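You operate a simulated robot arm through the tools that you are given. There is no shell and no other tool. Be economical: measure what you need, move in short steps, check, and stop when the job is done.

Carry out the task below with a simulated robot arm. There is one attempt and no reset: what you move stays moved.

Task
Press pause, then drop the jammed wad in the drips tray and lay the skewed stack in the orange gap.
Fine: push the tray back in. Where these are worked on the way, their far stop is far enough and under half their travel is too little: drips tray.

The check looks at the end state, three seconds after you hand in, the way a careful person would. Anything else that was tipped, shoved, dropped, spilled or broken makes it a failure.

Robot
A 6-joint arm with a two-finger parallel gripper on a trunk, on a base that drives. Base frame: it is fixed to the floor where the robot stands at the start and does not move with it; the origin is under the middle of the robot, x ahead of it, y to its left, z up. Readings come in cm, rad, newtons and seconds.
Its first joint turns from -2.897 to 2.897 rad. Places, roughly: blue dot thumbscrew [90, -30, 90]; blue peg guide [100, -50, 90]; cloth wad [100, -175, 75]; drips tray [100, 50, 60]; go button [80, 0, 80]; grey deck [110, -130, 80]; orange gap [110, -60, 90]; pause button [80, 0, 80]; red dot thumbscrew [120, -30, 90]; red peg guide [110, -50, 90]; tray [100, 50, 60]; white stack [100, -50, 100]; white stack (13x6x2 cm) [190, -100, 80]; white stack (13x6x3 cm) [190, -90, 80]; white stack (13x6x4 cm) [190, -110, 80]. Payload 3.43 kg.
The TCP is the grasp point between the finger pads, 3.4 cm short of the fingertips. In the tool frame z runs along the fingers and y along their closing line. Largest opening 12.8 cm; finger width 2.4, thickness 1.2; the body of the gripper, 4.8 by 13 cm, starts 9.6 cm behind the TCP.
Orientation is told as [roll, pitch, yaw] about the base's x, y, z axes, in that order, counted from this pose: with the fingers straight down and closing along the base's y, the tool's x points along the base's -x, its y along +y and its z along -z.

Tools
- The arm moves only by the tool apply_moves. Its argument "increments" is a list of rows, each a list of 7 numbers: the shift along the tool's x, y, z in units of 250 mm (1.0 is 250 mm), then the turn, a rotation vector about the tool's x, y, z in units of 60 degrees (1.0 is 60 degrees), then the gripper command, from -1 (fully open) to 1 (shut), values between in proportion. In form: [[tx, ty, tz, wx, wy, wz, fingers], ...]. A call has 1 to 12 rows; each row is the pose to reach, as a shift and turn from the pose commanded when the call began, along the tool's axes at that moment. A call with a number of a shift or a turn outside -1 to 1 is refused whole. A row lasts 0.2 s, in which the tool goes at most 5 cm and 0.15 rad; a call with a longer step from one row to the next is refused whole, and so is a gripper value outside its range. A pose out of reach is approached as far as the arm can. The call stops where the force on the tool passes 40 N (or 10 N more than at its start, if that is more) or the arm is blocked; 0.2 s more then pass. The fingers move at their own pace (about 15.3 cm/s each) and stop on an object; they squeeze with about 21 N. The grip force told is the motor's: it shows also when the fingers shut on nothing. Time passes only in rows, and 0.2 s behind the last, so rows that repeat a pose let the fingers close. It gives the time, the measured TCP pose, the force on the tool (base axes), the opening and the grip force at its end, in the units of the frame above (readings bear some noise), with the torque about the TCP (base axes, N m) and any sound that the robot's microphone picked up.
- Cameras (640 x 400 px; columns grow to the right, rows downward): "scene" is now at [16.87, 19.3, 121.04]; the picture's right is [-0.30, -0.96, 0.00], its down [-0.43, 0.13, -0.89] and it looks along [0.85, -0.26, -0.45] (base axes); focal length 278 px, centre (320, 200). "wrist" rides on the gripper at [7.6, -1.1, -16] in the tool frame; the picture's right is [0.15, 0.99, 0.00], its down [-0.88, 0.13, -0.46] and it looks along [-0.45, 0.07, 0.89] (tool axes); focal length 234 px, centre (320, 200). There is no depth. A picture from a camera that has moved, and an enlarged one, comes with that camera's place and axes in the base frame and with its lens.
- get_image(camera): a new picture of that camera. The clock stands still meanwhile.
- base_move(legs): drives the robot by 1 to 6 legs, each [ahead, left, turn to the left] in cm, cm and rad, along the robot's own axes; the way and the turn of a leg run together, so that a leg with both is an arc; at most 150 cm and 3.142 rad a leg. The arm and the cameras ride along, it lands a little off, and it stops where it bumps. It gives what a move gives.
- turn_head(pan, tilt): turns the head with the scene camera to pan (to the left, within 2.496 rad either way) and tilt (down, from -0.506 to 1.204), counted from straight ahead of the robot. It gives what a move gives.
- enlarge(camera, box): a new picture of the part [left, top, right, bottom] of that camera's present view, enlarged. The clock stands still meanwhile.
- sign_off(): hands the job in; it is judged then, once.

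Go step by step. Nothing tells you exact positions but the pictures and the camera data: compare them with the known pose of the tool, close in by small moves and look again before you grip or let go. The budget is 120 turns and 98 pictures, counting those below and the enlarged ones. Unless the task says otherwise, let go and move clear before handing in, and close with one line.

The tools are called after "Request:" by a JSON object that holds its "fn" and its "kwargs". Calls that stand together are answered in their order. apply_moves: Moves the arm, as the interface text tells. Its arguments: {"type":"object","properties":{"increments":{"type":"array","items":{"type":"array","items":{"type":"number"}}}},"required":["increments"]} The other tools are called the same way: base_move (legs) drives the base; turn_head (pan, tilt) turns the head that bears the scene camera; get_image (camera) takes a picture; enlarge (camera, box) takes an enlarged picture of a part of a camera's view; sign_off () hands the job in.

At the start:

```text
clock: 0.0
eef_pos: [72.51, -8.36, 108.93]
orientation: [0.0, -0.001, -0.001]
force: [0.0, -0.1, -0.5]
moment: [0.0, 0.02, 0.03]
gripper_width: 12.82
gripper_force: 0.1
robot x, y, heading: [0.14, -0.38, -0.0]
head pan, tilt: [-0.3, 0.471]
```

scene: 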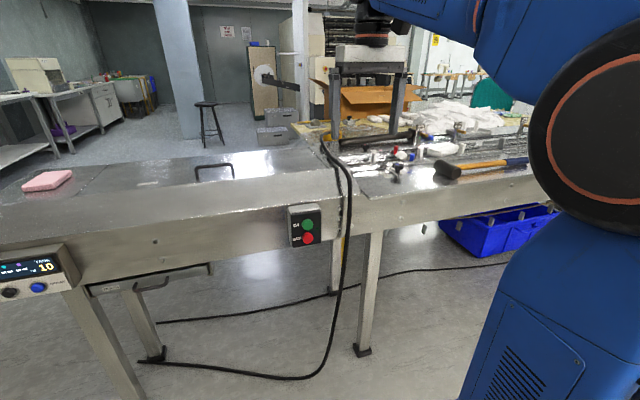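
wrist: 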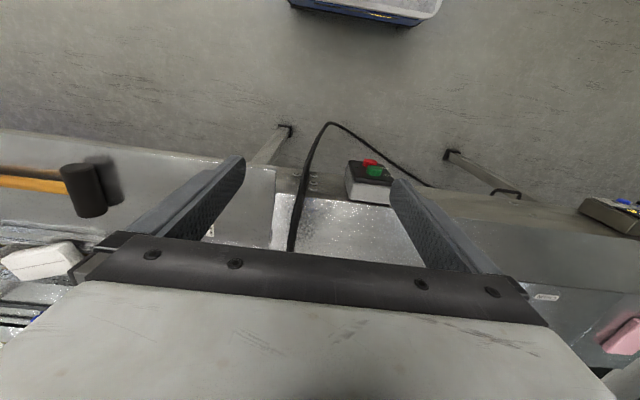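

I see a steel machine with a go/pause button box in front, and a worktable to the right. I'll look closer at the box and the surroundings first.

Request:
{"fn": "enlarge", "kwargs": {"camera": "scene", "box": [260, 180, 380, 260]}}

Request:
{"fn": "enlarge", "kwargs": {"camera": "scene", "box": [300, 60, 560, 220]}}

Request:
{"fn": "enlarge", "kwargs": {"camera": "scene", "box": [0, 140, 260, 320]}}

```text
5.00 times, centred on (320, 220) of scene
camera zoom: at [16.87, 19.3, 121.04], right [-0.3, -0.96, 0.0], down [-0.43, 0.13, -0.89], along [0.85, -0.26, -0.45], focal length 1392 px, centre (320, 100)
```

zoom: 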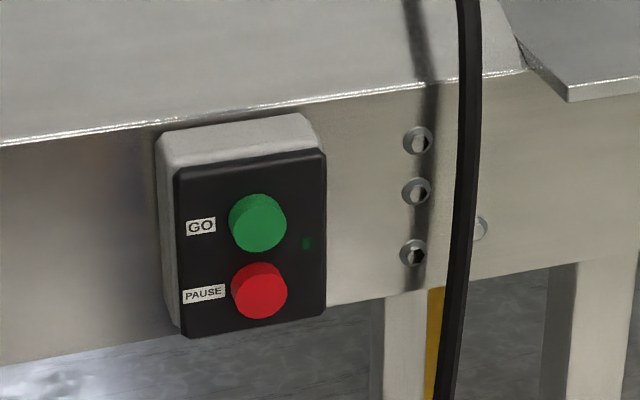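

```text
2.46 times, centred on (430, 140) of scene
camera zoom: at [16.87, 19.3, 121.04], right [-0.3, -0.96, 0.0], down [-0.43, 0.13, -0.89], along [0.85, -0.26, -0.45], focal length 685 px, centre (49, 348)
```

zoom: 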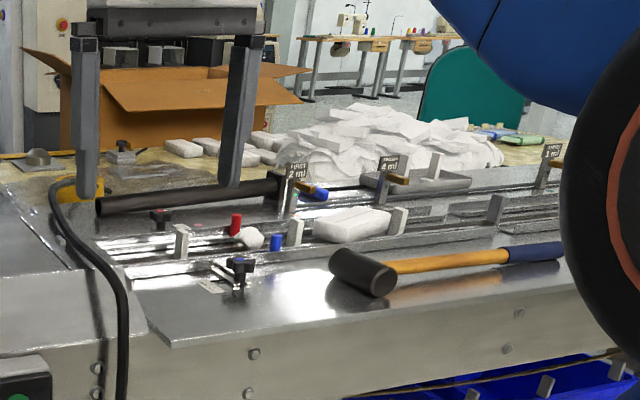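

```text
2.22 times, centred on (130, 230) of scene
camera zoom: at [16.87, 19.3, 121.04], right [-0.3, -0.96, 0.0], down [-0.43, 0.13, -0.89], along [0.85, -0.26, -0.45], focal length 619 px, centre (742, 133)
```

zoom: 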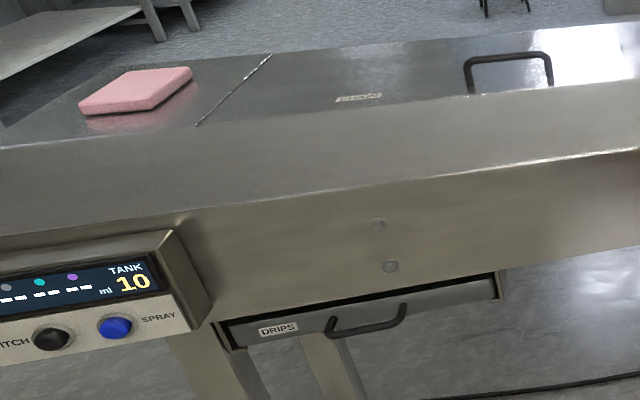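

The button box is at about x 80, y 3, with PAUSE below GO. Next I'll look at the lanes on the right from other head angles.

Request:
{"fn": "turn_head", "kwargs": {"pan": -0.75, "tilt": 0.4}}

Request:
{"fn": "get_image", "kwargs": {"camera": "scene"}}

```text
clock: 0.9
eef_pos: [72.55, -8.36, 108.92]
orientation: [0.001, -0.001, -0.004]
force: [-1.0, -0.2, -0.4]
moment: [-0.03, 0.04, 0.01]
gripper_width: 12.81
gripper_force: 0.0
robot x, y, heading: [-0.02, 0.06, 0.001]
head pan, tilt: [-0.75, 0.4]
```

```text
92 pictures are left
camera scene: at [14.91, 15.7, 121.7], right [-0.68, -0.73, 0.0], down [-0.28, 0.27, -0.92], along [0.67, -0.63, -0.39], focal length 278 px, centre (320, 200)
```

scene: 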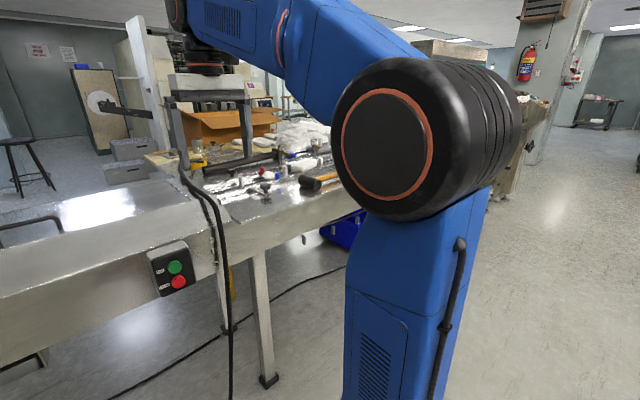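

First, pause. I'll turn the tool level toward +x with the fingers shut, staying well above and back from the box.

Request:
{"fn": "apply_moves", "kwargs": {"increments": [[0.075, 0, 0, 0, -0.125, 0, 1], [0.15, 0, 0, 0, -0.25, 0, 1], [0.225, 0, 0, 0, -0.375, 0, 1], [0.3, 0, 0, 0, -0.5, 0, 1], [0.375, 0, 0, 0, -0.625, 0, 1], [0.45, 0, 0, 0, -0.75, 0, 1], [0.525, 0, 0, 0, -0.875, 0, 1], [0.6, 0, 0, 0, -1, 0, 1], [0.6, 0, 0, 0, -1, 0, 1]]}}

Request:
{"fn": "apply_moves", "kwargs": {"increments": [[0, 0, 0, 0, -0.125, 0, 1], [0, 0, 0, 0, -0.25, 0, 1], [0, 0, 0, 0, -0.375, 0, 1], [0, 0, 0, 0, -0.5, 0, 1], [0, 0, 0, 0, -0.5, 0, 1]]}}

Request:
{"fn": "turn_head", "kwargs": {"pan": -0.2, "tilt": 0.55}}

Request:
{"fn": "get_image", "kwargs": {"camera": "scene"}}

```text
clock: 2.9
eef_pos: [57.43, -8.33, 108.63]
orientation: [-0.002, -1.048, 0.002]
force: [-0.2, -0.9, -0.1]
moment: [-0.03, 0.02, 0.05]
gripper_width: 0.01
gripper_force: 21.2
robot x, y, heading: [-0.04, 0.13, -0.001]
head pan, tilt: [-0.75, 0.4]
```

```text
clock: 4.1
eef_pos: [57.55, -8.25, 108.83]
orientation: [-2.588, -1.569, 2.587]
force: [-0.4, 0.0, 0.2]
moment: [-0.02, -0.02, -0.01]
gripper_width: 0.01
gripper_force: 21.5
robot x, y, heading: [-0.17, -0.1, -0.001]
head pan, tilt: [-0.75, 0.4]
```

```text
clock: 5.1
eef_pos: [57.47, -8.43, 108.88]
orientation: [-2.587, -1.569, 2.584]
force: [0.1, -0.5, 0.0]
moment: [0.02, 0.02, -0.02]
gripper_width: 0.0
gripper_force: 20.7
robot x, y, heading: [-0.06, 0.21, -0.001]
head pan, tilt: [-0.201, 0.55]
```

```text
91 pictures are left
camera scene: at [16.92, 20.22, 120.33], right [-0.2, -0.98, 0.0], down [-0.51, 0.1, -0.85], along [0.84, -0.17, -0.52], focal length 278 px, centre (320, 200)
```

scene: 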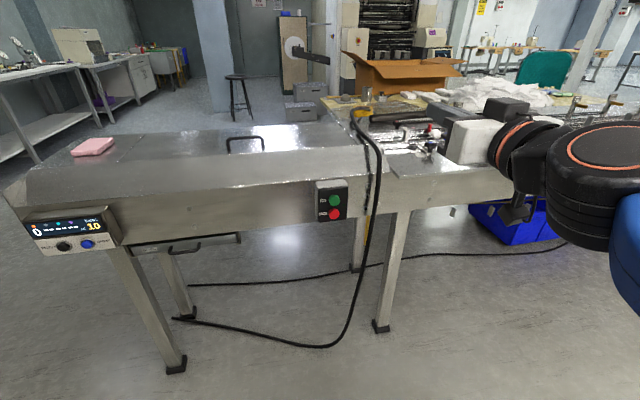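

The tool is level now. I'll bring it in front of the box at pause height, well short, and look.

Request:
{"fn": "apply_moves", "kwargs": {"increments": [[0.1, 0.08, 0, 0, 0, 0, 1], [0.2, 0.16, 0, 0, 0, 0, 1], [0.3, 0.24, 0, 0, 0, 0, 1], [0.4, 0.32, 0, 0, 0, 0, 1], [0.5, 0.4, 0, 0, 0, 0, 1], [0.6, 0.48, 0, 0, 0, 0, 1], [0.7, 0.48, 0, 0, 0, 0, 1], [0.8, 0.48, 0, 0, 0, 0, 1], [0.9, 0.48, 0, 0, 0, 0, 1], [1, 0.48, 0, 0, 0, 0, 1]]}}

Request:
{"fn": "apply_moves", "kwargs": {"increments": [[0.1, 0, 0, 0, 0, 0, 1], [0.2, 0, 0, 0, 0, 0, 1], [0.3, 0, 0, 0, 0, 0, 1], [0.3, 0, 0, 0, 0, 0, 1]]}}

Request:
{"fn": "get_image", "kwargs": {"camera": "scene"}}

Request:
{"fn": "get_image", "kwargs": {"camera": "wrist"}}

```text
clock: 7.3
eef_pos: [57.42, -7.06, 105.36]
orientation: [0.014, -1.547, -0.016]
force: [-0.5, -0.8, 0.6]
moment: [0.0, -0.02, -0.01]
gripper_width: 0.0
gripper_force: 21.1
out of reach, approached as far as the arm can: row 1, 2, 3, 4, 5, 6, 7, 8, 9, 10
robot x, y, heading: [-0.0, 0.19, 0.001]
head pan, tilt: [-0.201, 0.55]
```

```text
clock: 8.3
eef_pos: [58.28, -6.62, 99.26]
orientation: [-0.334, -1.57, 0.33]
force: [-0.5, -0.2, 0.3]
moment: [-0.01, 0.01, 0.03]
gripper_width: 0.04
gripper_force: 21.1
out of reach, approached as far as the arm can: row 2, 3, 4
robot x, y, heading: [0.0, -0.06, 0.0]
head pan, tilt: [-0.201, 0.55]
```

```text
90 pictures are left
camera scene: at [16.93, 20.22, 120.33], right [-0.2, -0.98, 0.0], down [-0.51, 0.1, -0.85], along [0.84, -0.17, -0.52], focal length 278 px, centre (320, 200)
```

scene: 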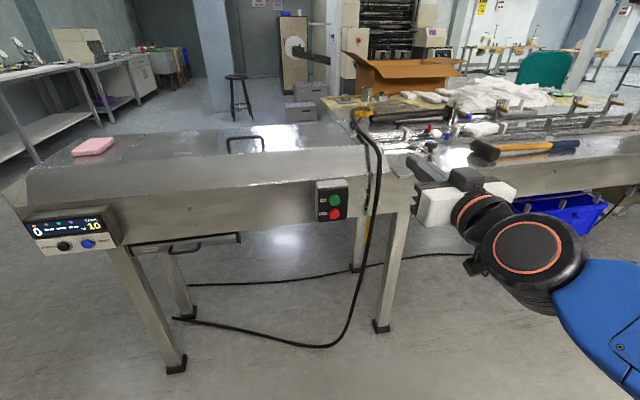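

```text
89 pictures are left
camera wrist: at [42.26, -7.77, 91.67], right [0.0, 0.99, -0.15], down [-0.45, 0.13, 0.88], along [0.89, 0.07, 0.45], focal length 234 px, centre (320, 200)
```

wrist: 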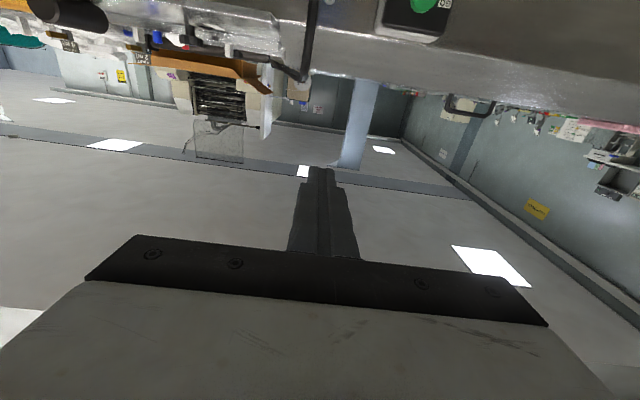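

The folded arm can't get low this close. I'll back the base off 30 cm and extend the arm instead.

Request:
{"fn": "base_move", "kwargs": {"legs": [[-30, 0, 0]]}}

Request:
{"fn": "apply_moves", "kwargs": {"increments": [[0, 0.06, 0.15, 0, 0, 0, 1], [0.05, 0.12, 0.3, 0, 0, 0, 1], [0.1, 0.18, 0.45, 0, 0, 0, 1], [0.2, 0.24, 0.6, 0, 0, 0, 1], [0.3, 0.3, 0.7, 0, 0, 0, 1], [0.4, 0.36, 0.8, 0, 0, 0, 1], [0.5, 0.42, 0.8, 0, 0, 0, 1], [0.6, 0.42, 0.8, 0, 0, 0, 1], [0.6, 0.42, 0.8, 0, 0, 0, 1]]}}

```text
clock: 10.3
eef_pos: [28.34, -6.4, 99.26]
orientation: [-0.365, -1.57, 0.369]
force: [0.2, 0.0, -0.2]
moment: [0.02, -0.02, 0.03]
gripper_width: 0.0
gripper_force: 20.7
robot x, y, heading: [-30.31, -0.26, 0.008]
head pan, tilt: [-0.201, 0.55]
```

```text
clock: 12.3
eef_pos: [49.82, 4.94, 85.87]
orientation: [-0.228, -1.569, 0.23]
force: [-1.4, 0.1, 0.5]
moment: [0.02, 0.01, 0.0]
gripper_width: 0.0
gripper_force: 20.9
out of reach, approached as far as the arm can: row 7, 8, 9
robot x, y, heading: [-30.46, 0.21, 0.004]
head pan, tilt: [-0.201, 0.55]
```

Request:
{"fn": "apply_moves", "kwargs": {"increments": [[0, 0, 0.1, 0, 0, 0, 1], [0.05, 0, 0.2, 0, 0, 0, 1], [0.1, 0, 0.3, 0, 0, 0, 1], [0.2, 0, 0.4, 0, 0, 0, 1], [0.3, 0, 0.5, 0, 0, 0, 1], [0.4, 0, 0.6, 0, 0, 0, 1], [0.4, 0, 0.6, 0, 0, 0, 1]]}}

Request:
{"fn": "get_image", "kwargs": {"camera": "scene"}}

```text
clock: 13.9
eef_pos: [64.91, 4.84, 75.75]
orientation: [-0.259, -1.569, 0.261]
force: [-0.2, 0.6, 0.6]
moment: [0.01, -0.01, 0.0]
gripper_width: 0.0
gripper_force: 20.8
robot x, y, heading: [-30.19, 0.19, 0.008]
head pan, tilt: [-0.201, 0.55]
```

```text
88 pictures are left
camera scene: at [-13.3, 20.23, 120.33], right [-0.19, -0.98, 0.0], down [-0.51, 0.1, -0.85], along [0.84, -0.17, -0.52], focal length 278 px, centre (320, 200)
```

scene: 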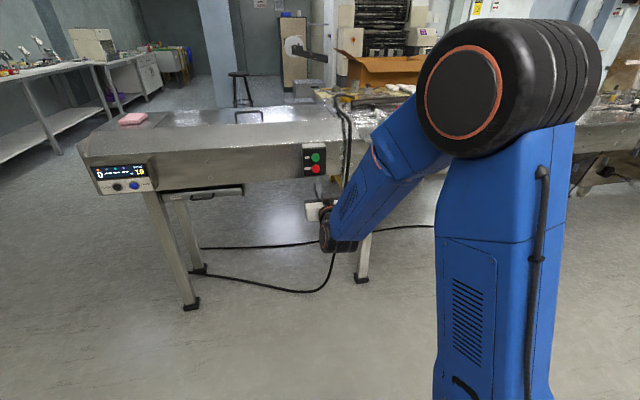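

The tool sits level before the box. I'll zoom in to compare the fingertip with the button.

Request:
{"fn": "enlarge", "kwargs": {"camera": "scene", "box": [270, 130, 366, 190]}}

Request:
{"fn": "get_image", "kwargs": {"camera": "wrist"}}

```text
6.67 times, centred on (318, 160) of scene
camera zoom: at [-13.3, 20.23, 120.33], right [-0.19, -0.98, 0.0], down [-0.51, 0.1, -0.85], along [0.84, -0.17, -0.52], focal length 1856 px, centre (333, 467)
```

zoom: 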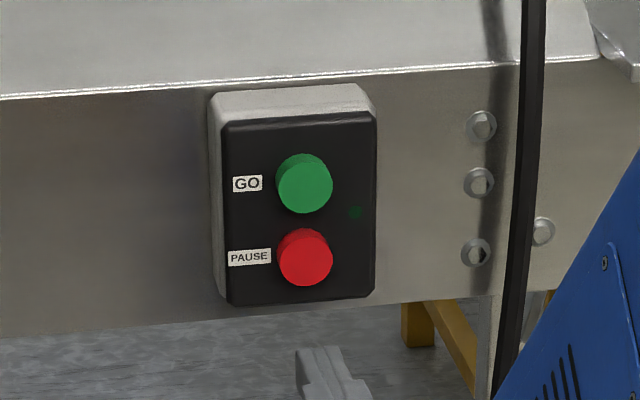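

```text
86 pictures are left
camera wrist: at [48.83, 3.7, 68.15], right [0.0, 0.99, -0.15], down [-0.45, 0.13, 0.88], along [0.89, 0.07, 0.45], focal length 234 px, centre (320, 200)
```

wrist: 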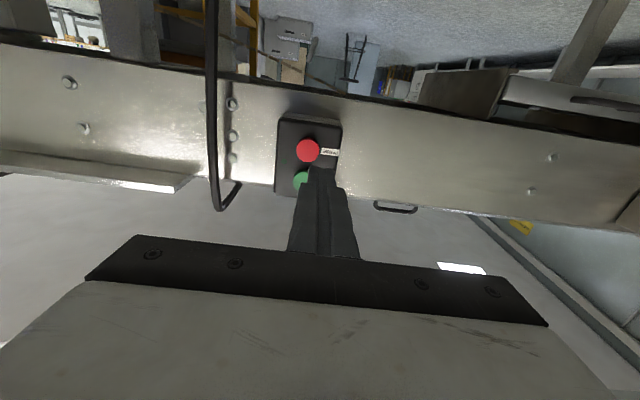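

The button face is at about (79.5, 3.5, 76.3). I'll align, advance, and then press slowly.

Request:
{"fn": "apply_moves", "kwargs": {"increments": [[-0.02, -0.054, 0.0, 0, 0, 0, 1], [-0.02, -0.054, 0.15, 0, 0, 0, 1], [-0.02, -0.054, 0.3, 0, 0, 0, 1], [-0.02, -0.054, 0.38, 0, 0, 0, 1], [-0.02, -0.054, 0.38, 0, 0, 0, 1]]}}

Request:
{"fn": "enlarge", "kwargs": {"camera": "wrist", "box": [240, 80, 400, 180]}}

Request:
{"fn": "enlarge", "kwargs": {"camera": "scene", "box": [270, 130, 366, 190]}}

```text
clock: 15.1
eef_pos: [74.37, 3.6, 76.3]
orientation: [-0.336, -1.57, 0.339]
force: [0.1, 1.1, 0.4]
moment: [-0.01, 0.0, 0.01]
gripper_width: 0.0
gripper_force: 21.0
robot x, y, heading: [-29.92, -0.51, 0.005]
head pan, tilt: [-0.201, 0.55]
```

```text
4.00 times, centred on (320, 130) of wrist
camera zoom: at [58.27, 2.35, 68.75], right [0.0, 0.99, -0.15], down [-0.45, 0.13, 0.88], along [0.89, 0.07, 0.45], focal length 937 px, centre (320, 480)
```

zoom: 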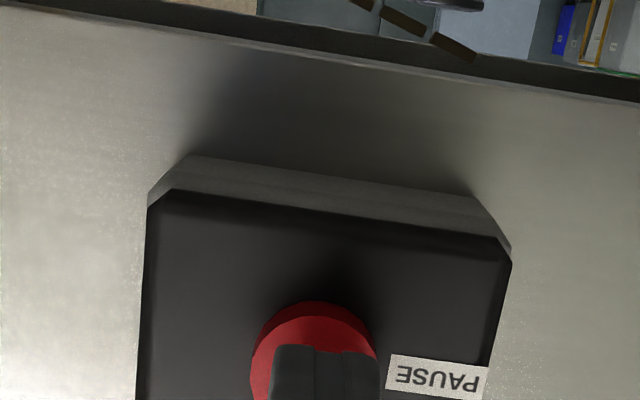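

```text
6.67 times, centred on (318, 160) of scene
camera zoom: at [-13.29, 20.23, 120.33], right [-0.19, -0.98, 0.0], down [-0.51, 0.1, -0.85], along [0.84, -0.17, -0.52], focal length 1856 px, centre (333, 467)
```

zoom: 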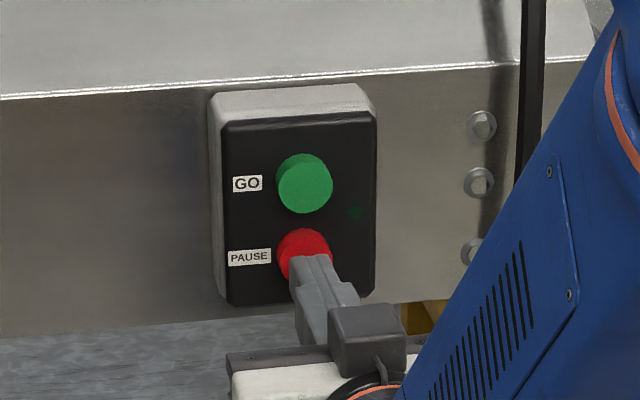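

Well aligned on PAUSE. Pressing slowly.

Request:
{"fn": "apply_moves", "kwargs": {"increments": [[0, -0.008, 0.03, 0, 0, 0, 1], [0, -0.008, 0.05, 0, 0, 0, 1], [0, -0.008, 0.07, 0, 0, 0, 1], [0, -0.008, 0.085, 0, 0, 0, 1], [0, -0.008, 0.1, 0, 0, 0, 1], [0, -0.008, 0.115, 0, 0, 0, 1]]}}

Request:
{"fn": "enlarge", "kwargs": {"camera": "scene", "box": [270, 130, 366, 190]}}

```text
clock: 16.2
eef_pos: [76.24, 3.47, 76.3]
orientation: [-0.607, -1.569, 0.61]
force: [-35.1, -0.9, 2.5]
moment: [0.06, -0.13, -0.04]
gripper_width: 0.0
gripper_force: 21.2
robot x, y, heading: [-30.25, -0.11, 0.001]
head pan, tilt: [-0.201, 0.55]
heard: click
stopped in row 5: the force on the tool passed its limit at 43 N (the readings are from after the stop); the commanded pose is now the measured one
```

```text
6.67 times, centred on (318, 160) of scene
camera zoom: at [-13.5, 20.23, 120.34], right [-0.19, -0.98, 0.0], down [-0.51, 0.1, -0.85], along [0.84, -0.17, -0.52], focal length 1856 px, centre (333, 467)
```

zoom: 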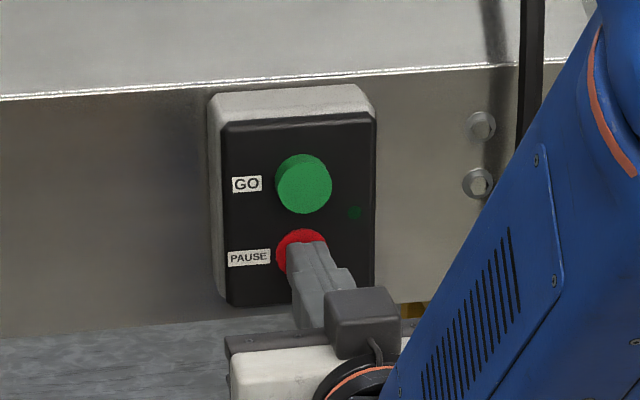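

PAUSE clicked. I'll back the fingers off and look at the drips tray.

Request:
{"fn": "apply_moves", "kwargs": {"increments": [[0, 0, -0.1, 0, 0, 0, 1], [0, 0, -0.25, 0, 0, 0, 1], [0, 0, -0.4, 0, 0, 0, 1], [0, 0, -0.5, 0, 0, 0, 1], [0, 0, -0.5, 0, 0, 0, 1]]}}

Request:
{"fn": "turn_head", "kwargs": {"pan": 0.2, "tilt": 0.45}}

Request:
{"fn": "get_image", "kwargs": {"camera": "scene"}}

```text
clock: 17.4
eef_pos: [63.92, 3.26, 76.19]
orientation: [-0.29, -1.57, 0.296]
force: [-1.1, 0.0, -0.3]
moment: [0.02, -0.01, 0.06]
gripper_width: 0.0
gripper_force: 20.7
robot x, y, heading: [-29.89, 0.12, 0.003]
head pan, tilt: [-0.201, 0.55]
```

```text
clock: 18.3
eef_pos: [64.09, 3.22, 76.14]
orientation: [-0.302, -1.569, 0.308]
force: [0.7, 0.2, 0.6]
moment: [-0.01, -0.06, -0.03]
gripper_width: 0.02
gripper_force: 21.0
robot x, y, heading: [-29.99, 0.06, 0.005]
head pan, tilt: [0.201, 0.45]
```

```text
82 pictures are left
camera scene: at [-13.16, 23.85, 121.23], right [0.2, -0.98, 0.0], down [-0.43, -0.09, -0.9], along [0.88, 0.18, -0.44], focal length 278 px, centre (320, 200)
```

scene: 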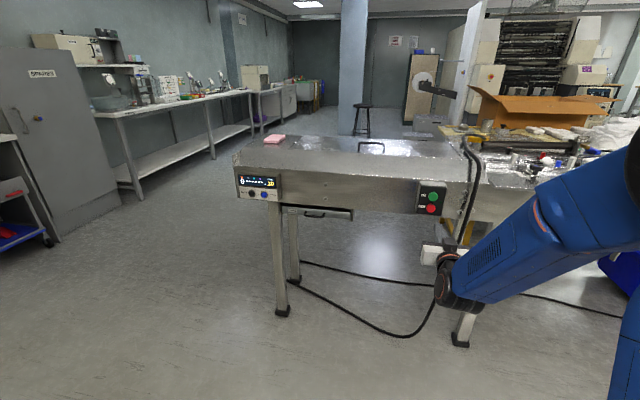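

The tray front, with its bar handle, is around (90, 45, 62) under the machine's left end. I'll drive left 40 cm to face it.

Request:
{"fn": "base_move", "kwargs": {"legs": [[0, 40, 0]]}}

Request:
{"fn": "turn_head", "kwargs": {"pan": -0.2, "tilt": 0.5}}

Request:
{"fn": "get_image", "kwargs": {"camera": "scene"}}

Request:
{"fn": "get_image", "kwargs": {"camera": "wrist"}}

```text
clock: 20.8
eef_pos: [63.76, 42.82, 76.06]
orientation: [-0.302, -1.568, 0.307]
force: [0.2, 0.7, 0.9]
moment: [0.02, -0.02, 0.04]
gripper_width: 0.0
gripper_force: 21.5
robot x, y, heading: [-30.58, 39.43, 0.006]
head pan, tilt: [0.201, 0.45]
```

```text
clock: 21.6
eef_pos: [63.74, 42.78, 76.2]
orientation: [-0.312, -1.566, 0.319]
force: [-0.2, -0.7, 0.2]
moment: [-0.04, 0.01, 0.04]
gripper_width: 0.02
gripper_force: 20.5
robot x, y, heading: [-30.4, 39.36, 0.008]
head pan, tilt: [-0.201, 0.499]
```

```text
81 pictures are left
camera scene: at [-13.45, 59.7, 120.78], right [-0.19, -0.98, 0.0], down [-0.47, 0.09, -0.88], along [0.86, -0.17, -0.48], focal length 278 px, centre (320, 200)
```

scene: 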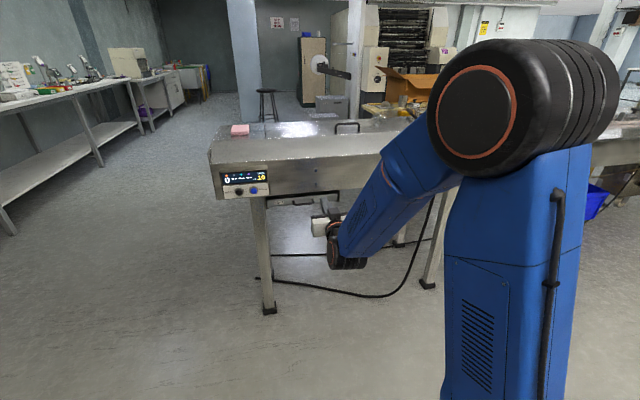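

```text
80 pictures are left
camera wrist: at [47.72, 41.53, 68.56], right [-0.01, 0.99, -0.15], down [-0.45, 0.13, 0.88], along [0.89, 0.07, 0.45], focal length 234 px, centre (320, 200)
```

wrist: 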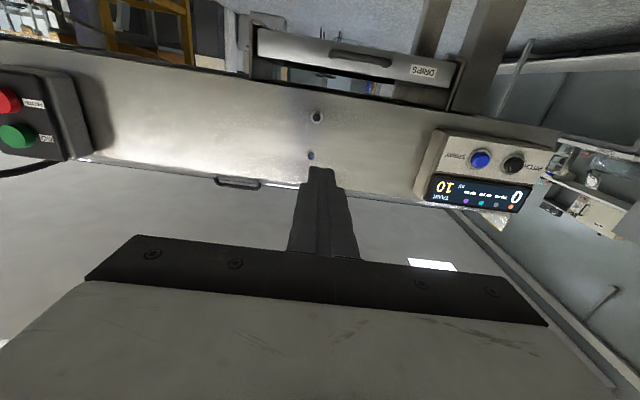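

Request:
{"fn": "enlarge", "kwargs": {"camera": "scene", "box": [248, 170, 344, 230]}}

Request:
{"fn": "enlarge", "kwargs": {"camera": "wrist", "box": [230, 0, 486, 160]}}

```text
6.67 times, centred on (296, 200) of scene
camera zoom: at [-13.45, 59.7, 120.78], right [-0.19, -0.98, 0.0], down [-0.47, 0.09, -0.88], along [0.86, -0.17, -0.48], focal length 1856 px, centre (480, 200)
```

zoom: 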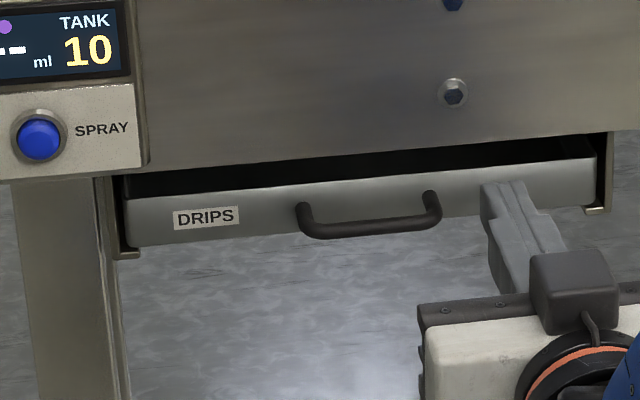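

```text
2.50 times, centred on (358, 80) of wrist
camera zoom: at [47.72, 41.53, 68.56], right [-0.01, 0.99, -0.15], down [-0.45, 0.13, 0.88], along [0.89, 0.07, 0.45], focal length 585 px, centre (225, 500)
```

zoom: 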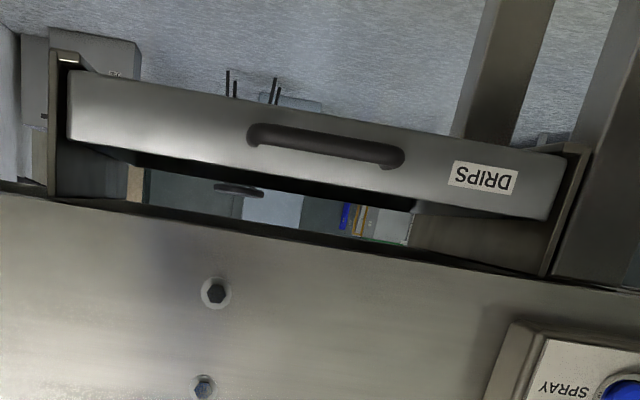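

The handle bar is near (84.5, 46.8, 65), running along y. I'll roll the gripper so it closes vertically, line up with the bar at x 64 and open partly.

Request:
{"fn": "apply_moves", "kwargs": {"increments": [[0.05, 0.02, 0, 0, 0, 0.125, 1], [0.11, 0.04, 0, 0, 0, 0.25, 1], [0.165, 0.06, 0, 0, 0, 0.375, 1], [0.22, 0.08, 0, 0, 0, 0.5, 1], [0.275, 0.1, 0, 0, 0, 0.625, 1], [0.33, 0.12, 0, 0, 0, 0.75, 1], [0.385, 0.14, 0, 0, 0, 0.875, 1], [0.44, 0.16, 0, 0, 0, 1, 1], [0.44, 0.16, 0, 0, 0, 1, 1]]}}

Request:
{"fn": "apply_moves", "kwargs": {"increments": [[0, 0, 0, 0, 0, 0.125, 0.2], [0, 0, 0, 0, 0, 0.25, 0.2], [0, 0, 0, 0, 0, 0.375, 0.2], [0, 0, 0, 0, 0, 0.5, 0.2], [0, 0, 0, 0, 0, 0.5, 0.2]]}}

Request:
{"fn": "get_image", "kwargs": {"camera": "wrist"}}

Request:
{"fn": "enlarge", "kwargs": {"camera": "scene", "box": [248, 170, 376, 250]}}

```text
clock: 23.6
eef_pos: [63.9, 46.9, 65.06]
orientation: [1.568, -0.524, -1.564]
force: [0.2, 0.0, 1.2]
moment: [0.01, 0.01, -0.04]
gripper_width: 0.0
gripper_force: 21.0
robot x, y, heading: [-30.6, 39.36, 0.006]
head pan, tilt: [-0.201, 0.499]
```

```text
clock: 24.8
eef_pos: [63.79, 46.77, 65.14]
orientation: [1.566, 0.0, -1.566]
force: [0.7, 0.6, 0.4]
moment: [0.01, -0.02, 0.03]
gripper_width: 5.12
gripper_force: 0.1
robot x, y, heading: [-30.28, 39.74, 0.003]
head pan, tilt: [-0.201, 0.499]
```

```text
77 pictures are left
camera wrist: at [47.64, 54.24, 64.0], right [0.0, 0.15, 0.99], down [-0.45, -0.88, 0.13], along [0.89, -0.45, 0.06], focal length 234 px, centre (320, 200)
```

wrist: 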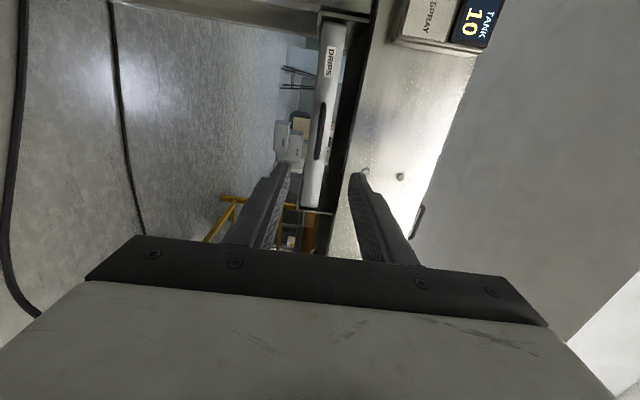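

```text
5.00 times, centred on (312, 210) of scene
camera zoom: at [-13.45, 59.7, 120.78], right [-0.19, -0.98, 0.0], down [-0.47, 0.09, -0.88], along [0.86, -0.17, -0.48], focal length 1392 px, centre (360, 150)
```

zoom: 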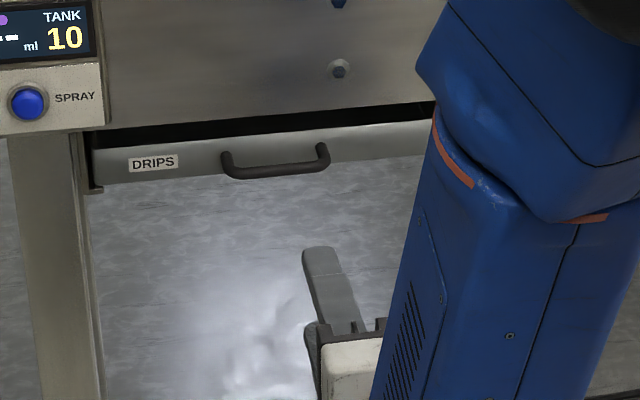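

Consistent. I'll advance so the fingertips straddle the bar, then check.

Request:
{"fn": "apply_moves", "kwargs": {"increments": [[0, 0, 0.15, 0, 0, 0, 0.2], [0, 0, 0.3, 0, 0, 0, 0.2], [0, 0, 0.45, 0, 0, 0, 0.2], [0, 0, 0.6, 0, 0, 0, 0.2], [0, 0, 0.7, 0, 0, 0, 0.2], [0, 0, 0.7, 0, 0, 0, 0.2]]}}

Request:
{"fn": "enlarge", "kwargs": {"camera": "wrist", "box": [240, 50, 432, 170]}}

Request:
{"fn": "enlarge", "kwargs": {"camera": "scene", "box": [248, 170, 376, 250]}}

```text
clock: 26.2
eef_pos: [81.22, 46.83, 65.13]
orientation: [1.567, 0.0, -1.564]
force: [-0.6, 0.2, 0.0]
moment: [0.04, 0.0, -0.01]
gripper_width: 5.12
gripper_force: 0.1
robot x, y, heading: [-30.49, 39.6, 0.005]
head pan, tilt: [-0.201, 0.499]
```

```text
3.33 times, centred on (336, 110) of wrist
camera zoom: at [65.01, 54.18, 64.01], right [0.0, 0.15, 0.99], down [-0.45, -0.88, 0.13], along [0.89, -0.45, 0.06], focal length 781 px, centre (267, 500)
```

zoom: 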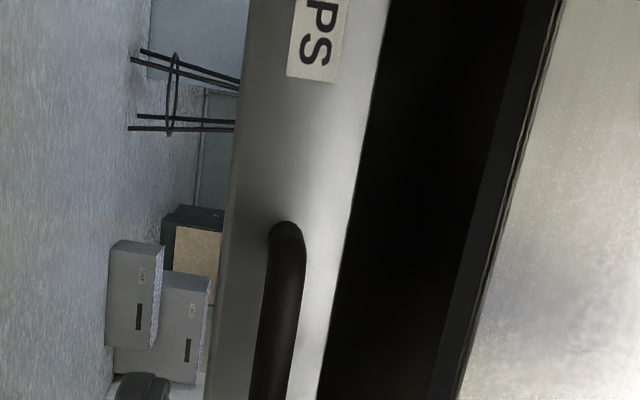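

```text
5.00 times, centred on (312, 210) of scene
camera zoom: at [-13.45, 59.7, 120.78], right [-0.19, -0.98, 0.0], down [-0.47, 0.09, -0.88], along [0.86, -0.17, -0.48], focal length 1392 px, centre (360, 150)
```

zoom: 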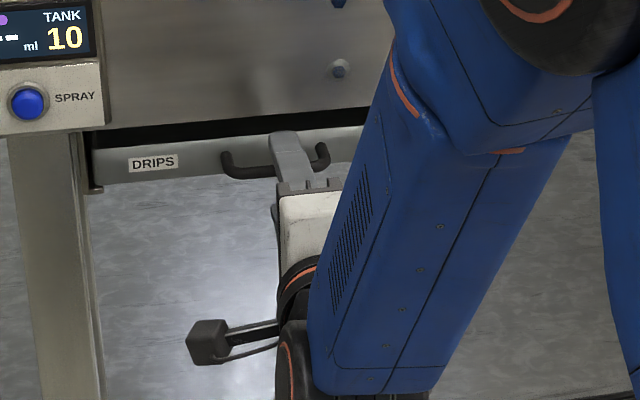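

The fingers straddle the bar. I'll edge in 1.5 cm more and close.

Request:
{"fn": "apply_moves", "kwargs": {"increments": [[0, 0, 0.03, 0, 0, 0, 0.2], [0, 0, 0.06, 0, 0, 0, 0.2], [0, 0, 0.06, 0, 0, 0, 1], [0, 0, 0.06, 0, 0, 0, 1], [0, 0, 0.06, 0, 0, 0, 1]]}}

Request:
{"fn": "enlarge", "kwargs": {"camera": "scene", "box": [248, 170, 376, 250]}}

```text
clock: 27.4
eef_pos: [82.74, 46.84, 65.03]
orientation: [1.568, -0.003, -1.566]
force: [-1.1, -1.2, -7.1]
moment: [0.05, 0.17, 0.0]
gripper_width: 0.97
gripper_force: 42.8
robot x, y, heading: [-30.47, 39.64, 0.005]
head pan, tilt: [-0.201, 0.499]
```

```text
5.00 times, centred on (312, 210) of scene
camera zoom: at [-13.42, 59.69, 120.78], right [-0.19, -0.98, 0.0], down [-0.47, 0.09, -0.88], along [0.86, -0.17, -0.48], focal length 1392 px, centre (360, 150)
```

zoom: 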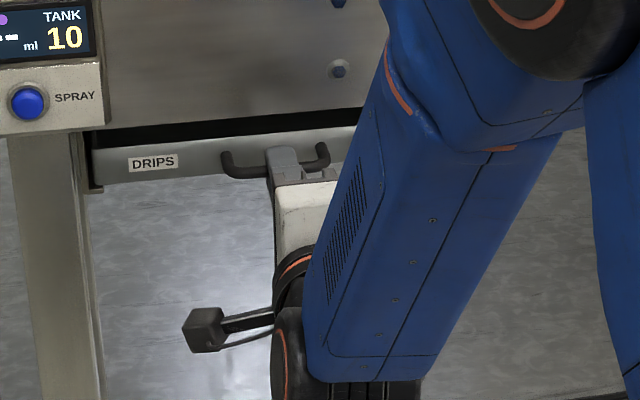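

The bar is gripped. Now pull the tray out.

Request:
{"fn": "apply_moves", "kwargs": {"increments": [[0, 0, -0.04, 0, 0, 0, 1], [0, 0, -0.1, 0, 0, 0, 1], [0, 0, -0.18, 0, 0, 0, 1], [0, 0, -0.26, 0, 0, 0, 1], [0, 0, -0.34, 0, 0, 0, 1], [0, 0, -0.42, 0, 0, 0, 1], [0, 0, -0.5, 0, 0, 0, 1], [0, 0, -0.58, 0, 0, 0, 1], [0, 0, -0.66, 0, 0, 0, 1], [0, 0, -0.74, 0, 0, 0, 1]]}}

Request:
{"fn": "get_image", "kwargs": {"camera": "scene"}}

```text
clock: 29.6
eef_pos: [64.27, 46.74, 65.07]
orientation: [1.565, -0.002, -1.564]
force: [2.8, 4.1, -17.4]
moment: [0.09, 0.35, 0.04]
gripper_width: 0.96
gripper_force: 43.1
robot x, y, heading: [-30.85, 39.15, 0.003]
head pan, tilt: [-0.201, 0.499]
```

```text
72 pictures are left
camera scene: at [-13.39, 59.73, 120.77], right [-0.19, -0.98, 0.0], down [-0.47, 0.09, -0.88], along [0.86, -0.17, -0.48], focal length 278 px, centre (320, 200)
```

scene: 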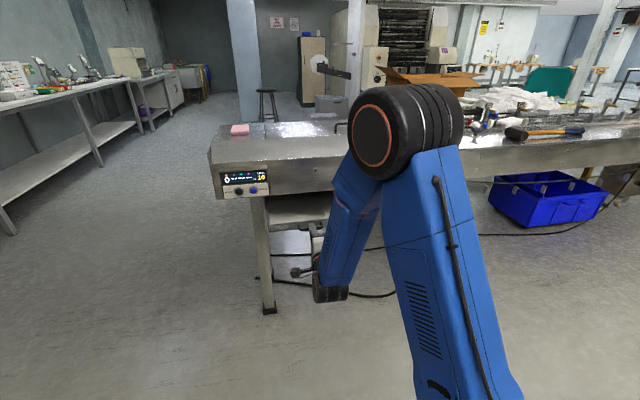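

Request:
{"fn": "apply_moves", "kwargs": {"increments": [[0.0, -0.004, -0.06, 0, 0, 0, 1], [0, -0.008, -0.12, 0, 0, 0, 1], [0, -0.012, -0.18, 0, 0, 0, 1], [0, -0.012, -0.24, 0, 0, 0, 1], [0, -0.012, -0.3, 0, 0, 0, 1], [0, -0.012, -0.36, 0, 0, 0, 1], [0, -0.012, -0.42, 0, 0, 0, 1]]}}

Request:
{"fn": "enlarge", "kwargs": {"camera": "scene", "box": [220, 150, 380, 250]}}

```text
clock: 31.2
eef_pos: [58.0, 47.63, 65.0]
orientation: [1.561, -0.002, -1.57]
force: [-0.7, -3.1, -2.6]
moment: [0.1, 0.1, -0.7]
gripper_width: 0.96
gripper_force: 43.3
out of reach, approached as far as the arm can: row 4, 5, 6, 7
robot x, y, heading: [-30.4, 39.28, 0.007]
head pan, tilt: [-0.201, 0.499]
stopped in row 7: the force on the tool passed its limit at 48 N (the readings are from after the stop); the commanded pose is now the measured one
```

```text
4.00 times, centred on (300, 200) of scene
camera zoom: at [-13.42, 59.59, 120.78], right [-0.19, -0.98, 0.0], down [-0.47, 0.09, -0.88], along [0.86, -0.17, -0.48], focal length 1114 px, centre (400, 200)
```

zoom: 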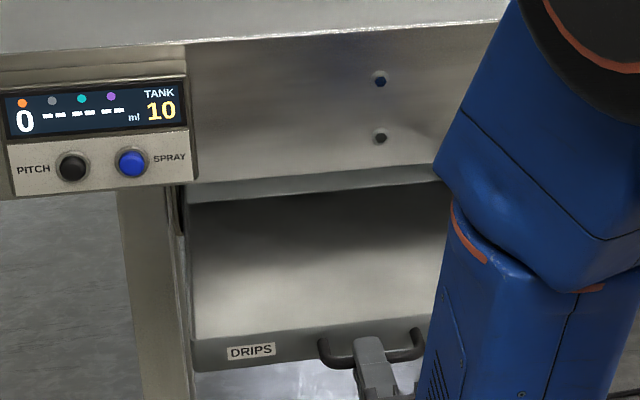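

The tray is out about 25 cm, plenty. I'll let go of the bar and back the base away.

Request:
{"fn": "apply_moves", "kwargs": {"increments": [[0, 0, 0, 0, 0, 0, 0.2], [0, 0, 0, 0, 0, 0, 0.2], [0, 0, 0, 0, 0, 0, 0.2]]}}

Request:
{"fn": "base_move", "kwargs": {"legs": [[-25, 0, 0]]}}

Request:
{"fn": "turn_head", "kwargs": {"pan": -0.3, "tilt": 0.45}}

Request:
{"fn": "get_image", "kwargs": {"camera": "scene"}}

```text
clock: 32.0
eef_pos: [58.0, 47.72, 65.09]
orientation: [1.562, -0.002, -1.572]
force: [-0.4, 0.3, -0.2]
moment: [0.0, 0.01, -0.01]
gripper_width: 5.11
gripper_force: 0.1
robot x, y, heading: [-30.55, 39.48, 0.003]
head pan, tilt: [-0.201, 0.499]
```

```text
clock: 33.8
eef_pos: [33.01, 47.95, 64.98]
orientation: [1.561, -0.002, -1.567]
force: [0.2, -0.5, -0.6]
moment: [0.02, -0.05, -0.03]
gripper_width: 5.11
gripper_force: 0.0
robot x, y, heading: [-55.21, 39.25, 0.007]
head pan, tilt: [-0.201, 0.499]
```

```text
clock: 34.5
eef_pos: [33.0, 47.96, 65.17]
orientation: [1.562, -0.002, -1.566]
force: [-0.7, 0.0, 0.2]
moment: [0.0, -0.03, -0.03]
gripper_width: 5.13
gripper_force: 0.0
robot x, y, heading: [-55.36, 38.95, 0.009]
head pan, tilt: [-0.3, 0.45]
```

```text
70 pictures are left
camera scene: at [-38.63, 58.6, 121.23], right [-0.29, -0.96, 0.0], down [-0.42, 0.12, -0.9], along [0.86, -0.26, -0.44], focal length 278 px, centre (320, 200)
```

scene: 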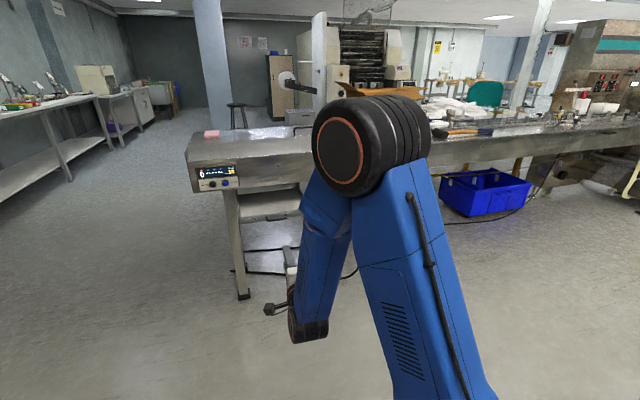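

Next I'll raise the arm clear, straighten the roll, and drive right toward the cloth wad's listed place (100, -175).

Request:
{"fn": "apply_moves", "kwargs": {"increments": [[0, 0.12, 0, 0, 0, 0, 0.2], [0, 0.25, 0, 0, 0, -0.125, 0.2], [0, 0.38, 0, 0, 0, -0.25, 0.2], [0, 0.5, 0, 0, 0, -0.375, 0.2], [0, 0.62, 0, 0, 0, -0.5, 0.2], [0, 0.75, 0, 0, 0, -0.625, 0.2], [0, 0.88, 0, 0, 0, -0.75, 0.2], [0, 1, 0, 0, 0, -0.875, 0.2], [0, 1, 0, 0, 0, -1, 0.2], [0, 1, 0, 0, 0, -1, 0.2]]}}

Request:
{"fn": "base_move", "kwargs": {"legs": [[0, -120, 0], [0, -70, 0]]}}

Request:
{"fn": "turn_head", "kwargs": {"pan": -0.1, "tilt": 0.4}}

Request:
{"fn": "get_image", "kwargs": {"camera": "scene"}}

```text
clock: 36.7
eef_pos: [33.24, 47.94, 90.14]
orientation: [1.552, -1.049, -1.55]
force: [0.8, 0.9, -0.4]
moment: [0.03, 0.01, -0.04]
gripper_width: 5.13
gripper_force: 0.0
robot x, y, heading: [-55.46, 39.44, 0.009]
head pan, tilt: [-0.3, 0.45]
```

```text
clock: 46.3
eef_pos: [37.32, -141.42, 90.15]
orientation: [1.551, -1.049, -1.534]
force: [0.4, 0.6, 0.2]
moment: [-0.02, 0.01, 0.0]
gripper_width: 5.13
gripper_force: 0.0
robot x, y, heading: [-51.17, -151.44, 0.03]
head pan, tilt: [-0.3, 0.45]
```

```text
clock: 47.0
eef_pos: [37.36, -141.46, 90.05]
orientation: [1.551, -1.049, -1.535]
force: [0.6, 0.1, 0.0]
moment: [0.02, 0.01, 0.0]
gripper_width: 5.12
gripper_force: 0.0
robot x, y, heading: [-51.24, -151.31, 0.024]
head pan, tilt: [-0.099, 0.4]
```

```text
69 pictures are left
camera scene: at [-34.33, -130.09, 121.7], right [-0.08, -1.0, 0.0], down [-0.39, 0.03, -0.92], along [0.92, -0.07, -0.39], focal length 278 px, centre (320, 200)
```

scene: 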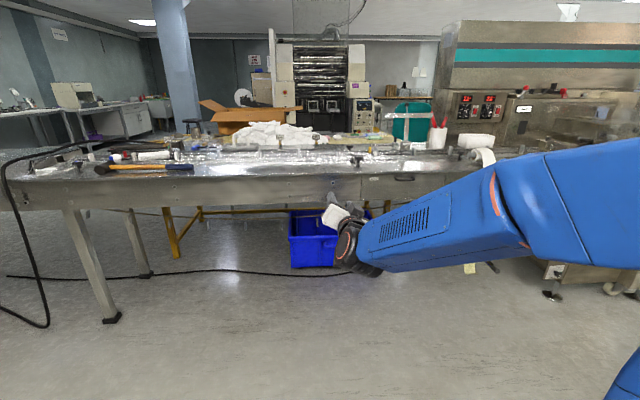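

Request:
{"fn": "enlarge", "kwargs": {"camera": "scene", "box": [320, 110, 560, 260]}}

Request:
{"fn": "enlarge", "kwargs": {"camera": "scene", "box": [60, 100, 380, 300]}}

```text
2.67 times, centred on (440, 185) of scene
camera zoom: at [-34.33, -130.09, 121.7], right [-0.08, -1.0, 0.0], down [-0.39, 0.03, -0.92], along [0.92, -0.07, -0.39], focal length 742 px, centre (0, 240)
```

zoom: 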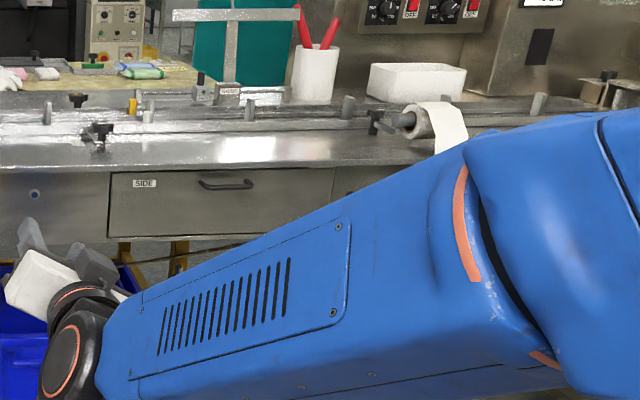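

```text
2.00 times, centred on (220, 200) of scene
camera zoom: at [-34.33, -130.09, 121.7], right [-0.08, -1.0, 0.0], down [-0.39, 0.03, -0.92], along [0.92, -0.07, -0.39], focal length 557 px, centre (520, 200)
```

zoom: 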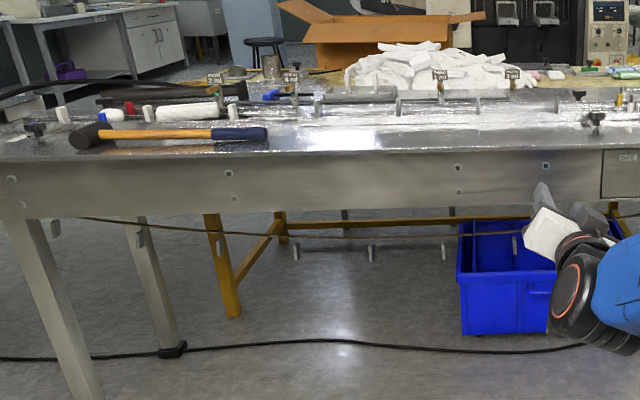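

A panel labelled SIDE and a paper roll are near the wad's place, but the arm blocks the view. I'll drive further right and look left.

Request:
{"fn": "base_move", "kwargs": {"legs": [[0, -50, 0]]}}

Request:
{"fn": "turn_head", "kwargs": {"pan": 0.1, "tilt": 0.4}}

Request:
{"fn": "get_image", "kwargs": {"camera": "scene"}}

Request:
{"fn": "enlarge", "kwargs": {"camera": "scene", "box": [120, 90, 360, 240]}}

```text
clock: 48.6
eef_pos: [38.65, -158.9, 90.03]
orientation: [1.554, -1.049, -1.638]
force: [-0.6, 0.4, -0.3]
moment: [0.01, 0.01, 0.0]
gripper_width: 5.13
gripper_force: 0.2
robot x, y, heading: [-50.44, -159.67, -0.078]
head pan, tilt: [-0.099, 0.4]
stopped in leg 1: the robot was blocked; the commanded pose is now the measured one
```

```text
clock: 49.3
eef_pos: [38.68, -158.81, 90.16]
orientation: [1.554, -1.049, -1.637]
force: [-0.6, -0.2, -0.2]
moment: [0.03, 0.03, 0.0]
gripper_width: 5.14
gripper_force: 0.2
robot x, y, heading: [-50.55, -160.16, -0.079]
head pan, tilt: [0.099, 0.4]
```

```text
66 pictures are left
camera scene: at [-31.35, -138.34, 121.7], right [0.02, -1.0, 0.0], down [-0.39, -0.01, -0.92], along [0.92, 0.02, -0.39], focal length 278 px, centre (320, 200)
```

scene: 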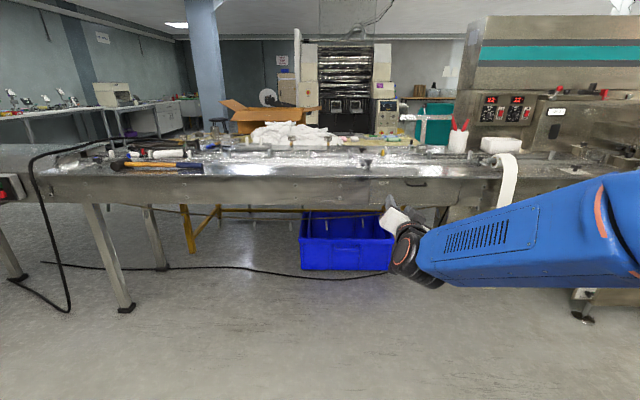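

```text
2.67 times, centred on (240, 165) of scene
camera zoom: at [-31.35, -138.34, 121.7], right [0.02, -1.0, 0.0], down [-0.39, -0.01, -0.92], along [0.92, 0.02, -0.39], focal length 742 px, centre (533, 293)
```

zoom: 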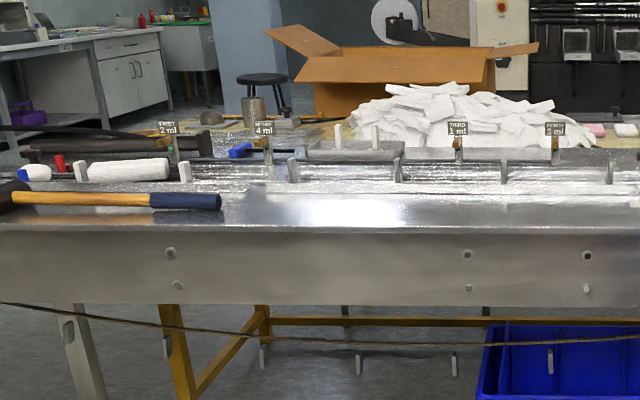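

Something blocked the base on the right. I'll look right before going on.

Request:
{"fn": "turn_head", "kwargs": {"pan": -1.6, "tilt": 0.7}}

Request:
{"fn": "get_image", "kwargs": {"camera": "scene"}}

Request:
{"fn": "get_image", "kwargs": {"camera": "wrist"}}

```text
clock: 51.0
eef_pos: [38.49, -158.72, 90.04]
orientation: [1.553, -1.049, -1.636]
force: [0.3, -0.7, 0.2]
moment: [-0.02, -0.01, -0.01]
gripper_width: 5.12
gripper_force: 0.1
robot x, y, heading: [-50.45, -159.93, -0.078]
head pan, tilt: [-1.6, 0.7]
```

```text
64 pictures are left
camera scene: at [-41.53, -146.98, 119.01], right [-0.99, 0.11, 0.0], down [0.07, 0.64, -0.77], along [-0.08, -0.76, -0.64], focal length 278 px, centre (320, 200)
```

scene: 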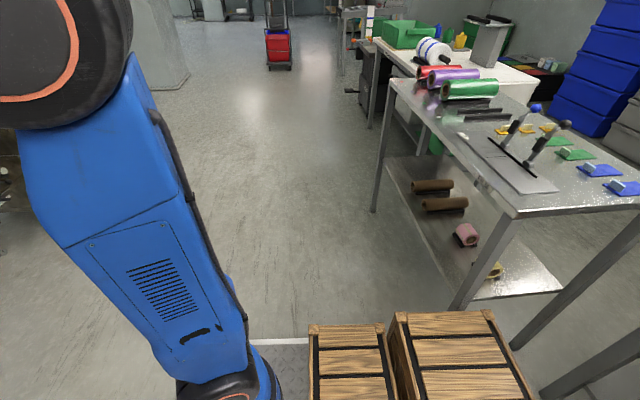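

```text
63 pictures are left
camera wrist: at [22.71, -154.73, 83.11], right [0.08, 0.93, 0.37], down [-0.47, -0.29, 0.83], along [0.88, -0.24, 0.42], focal length 234 px, centre (320, 200)
```

wrist: 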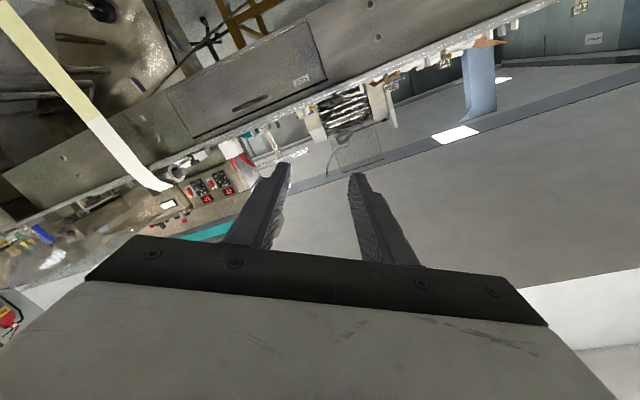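

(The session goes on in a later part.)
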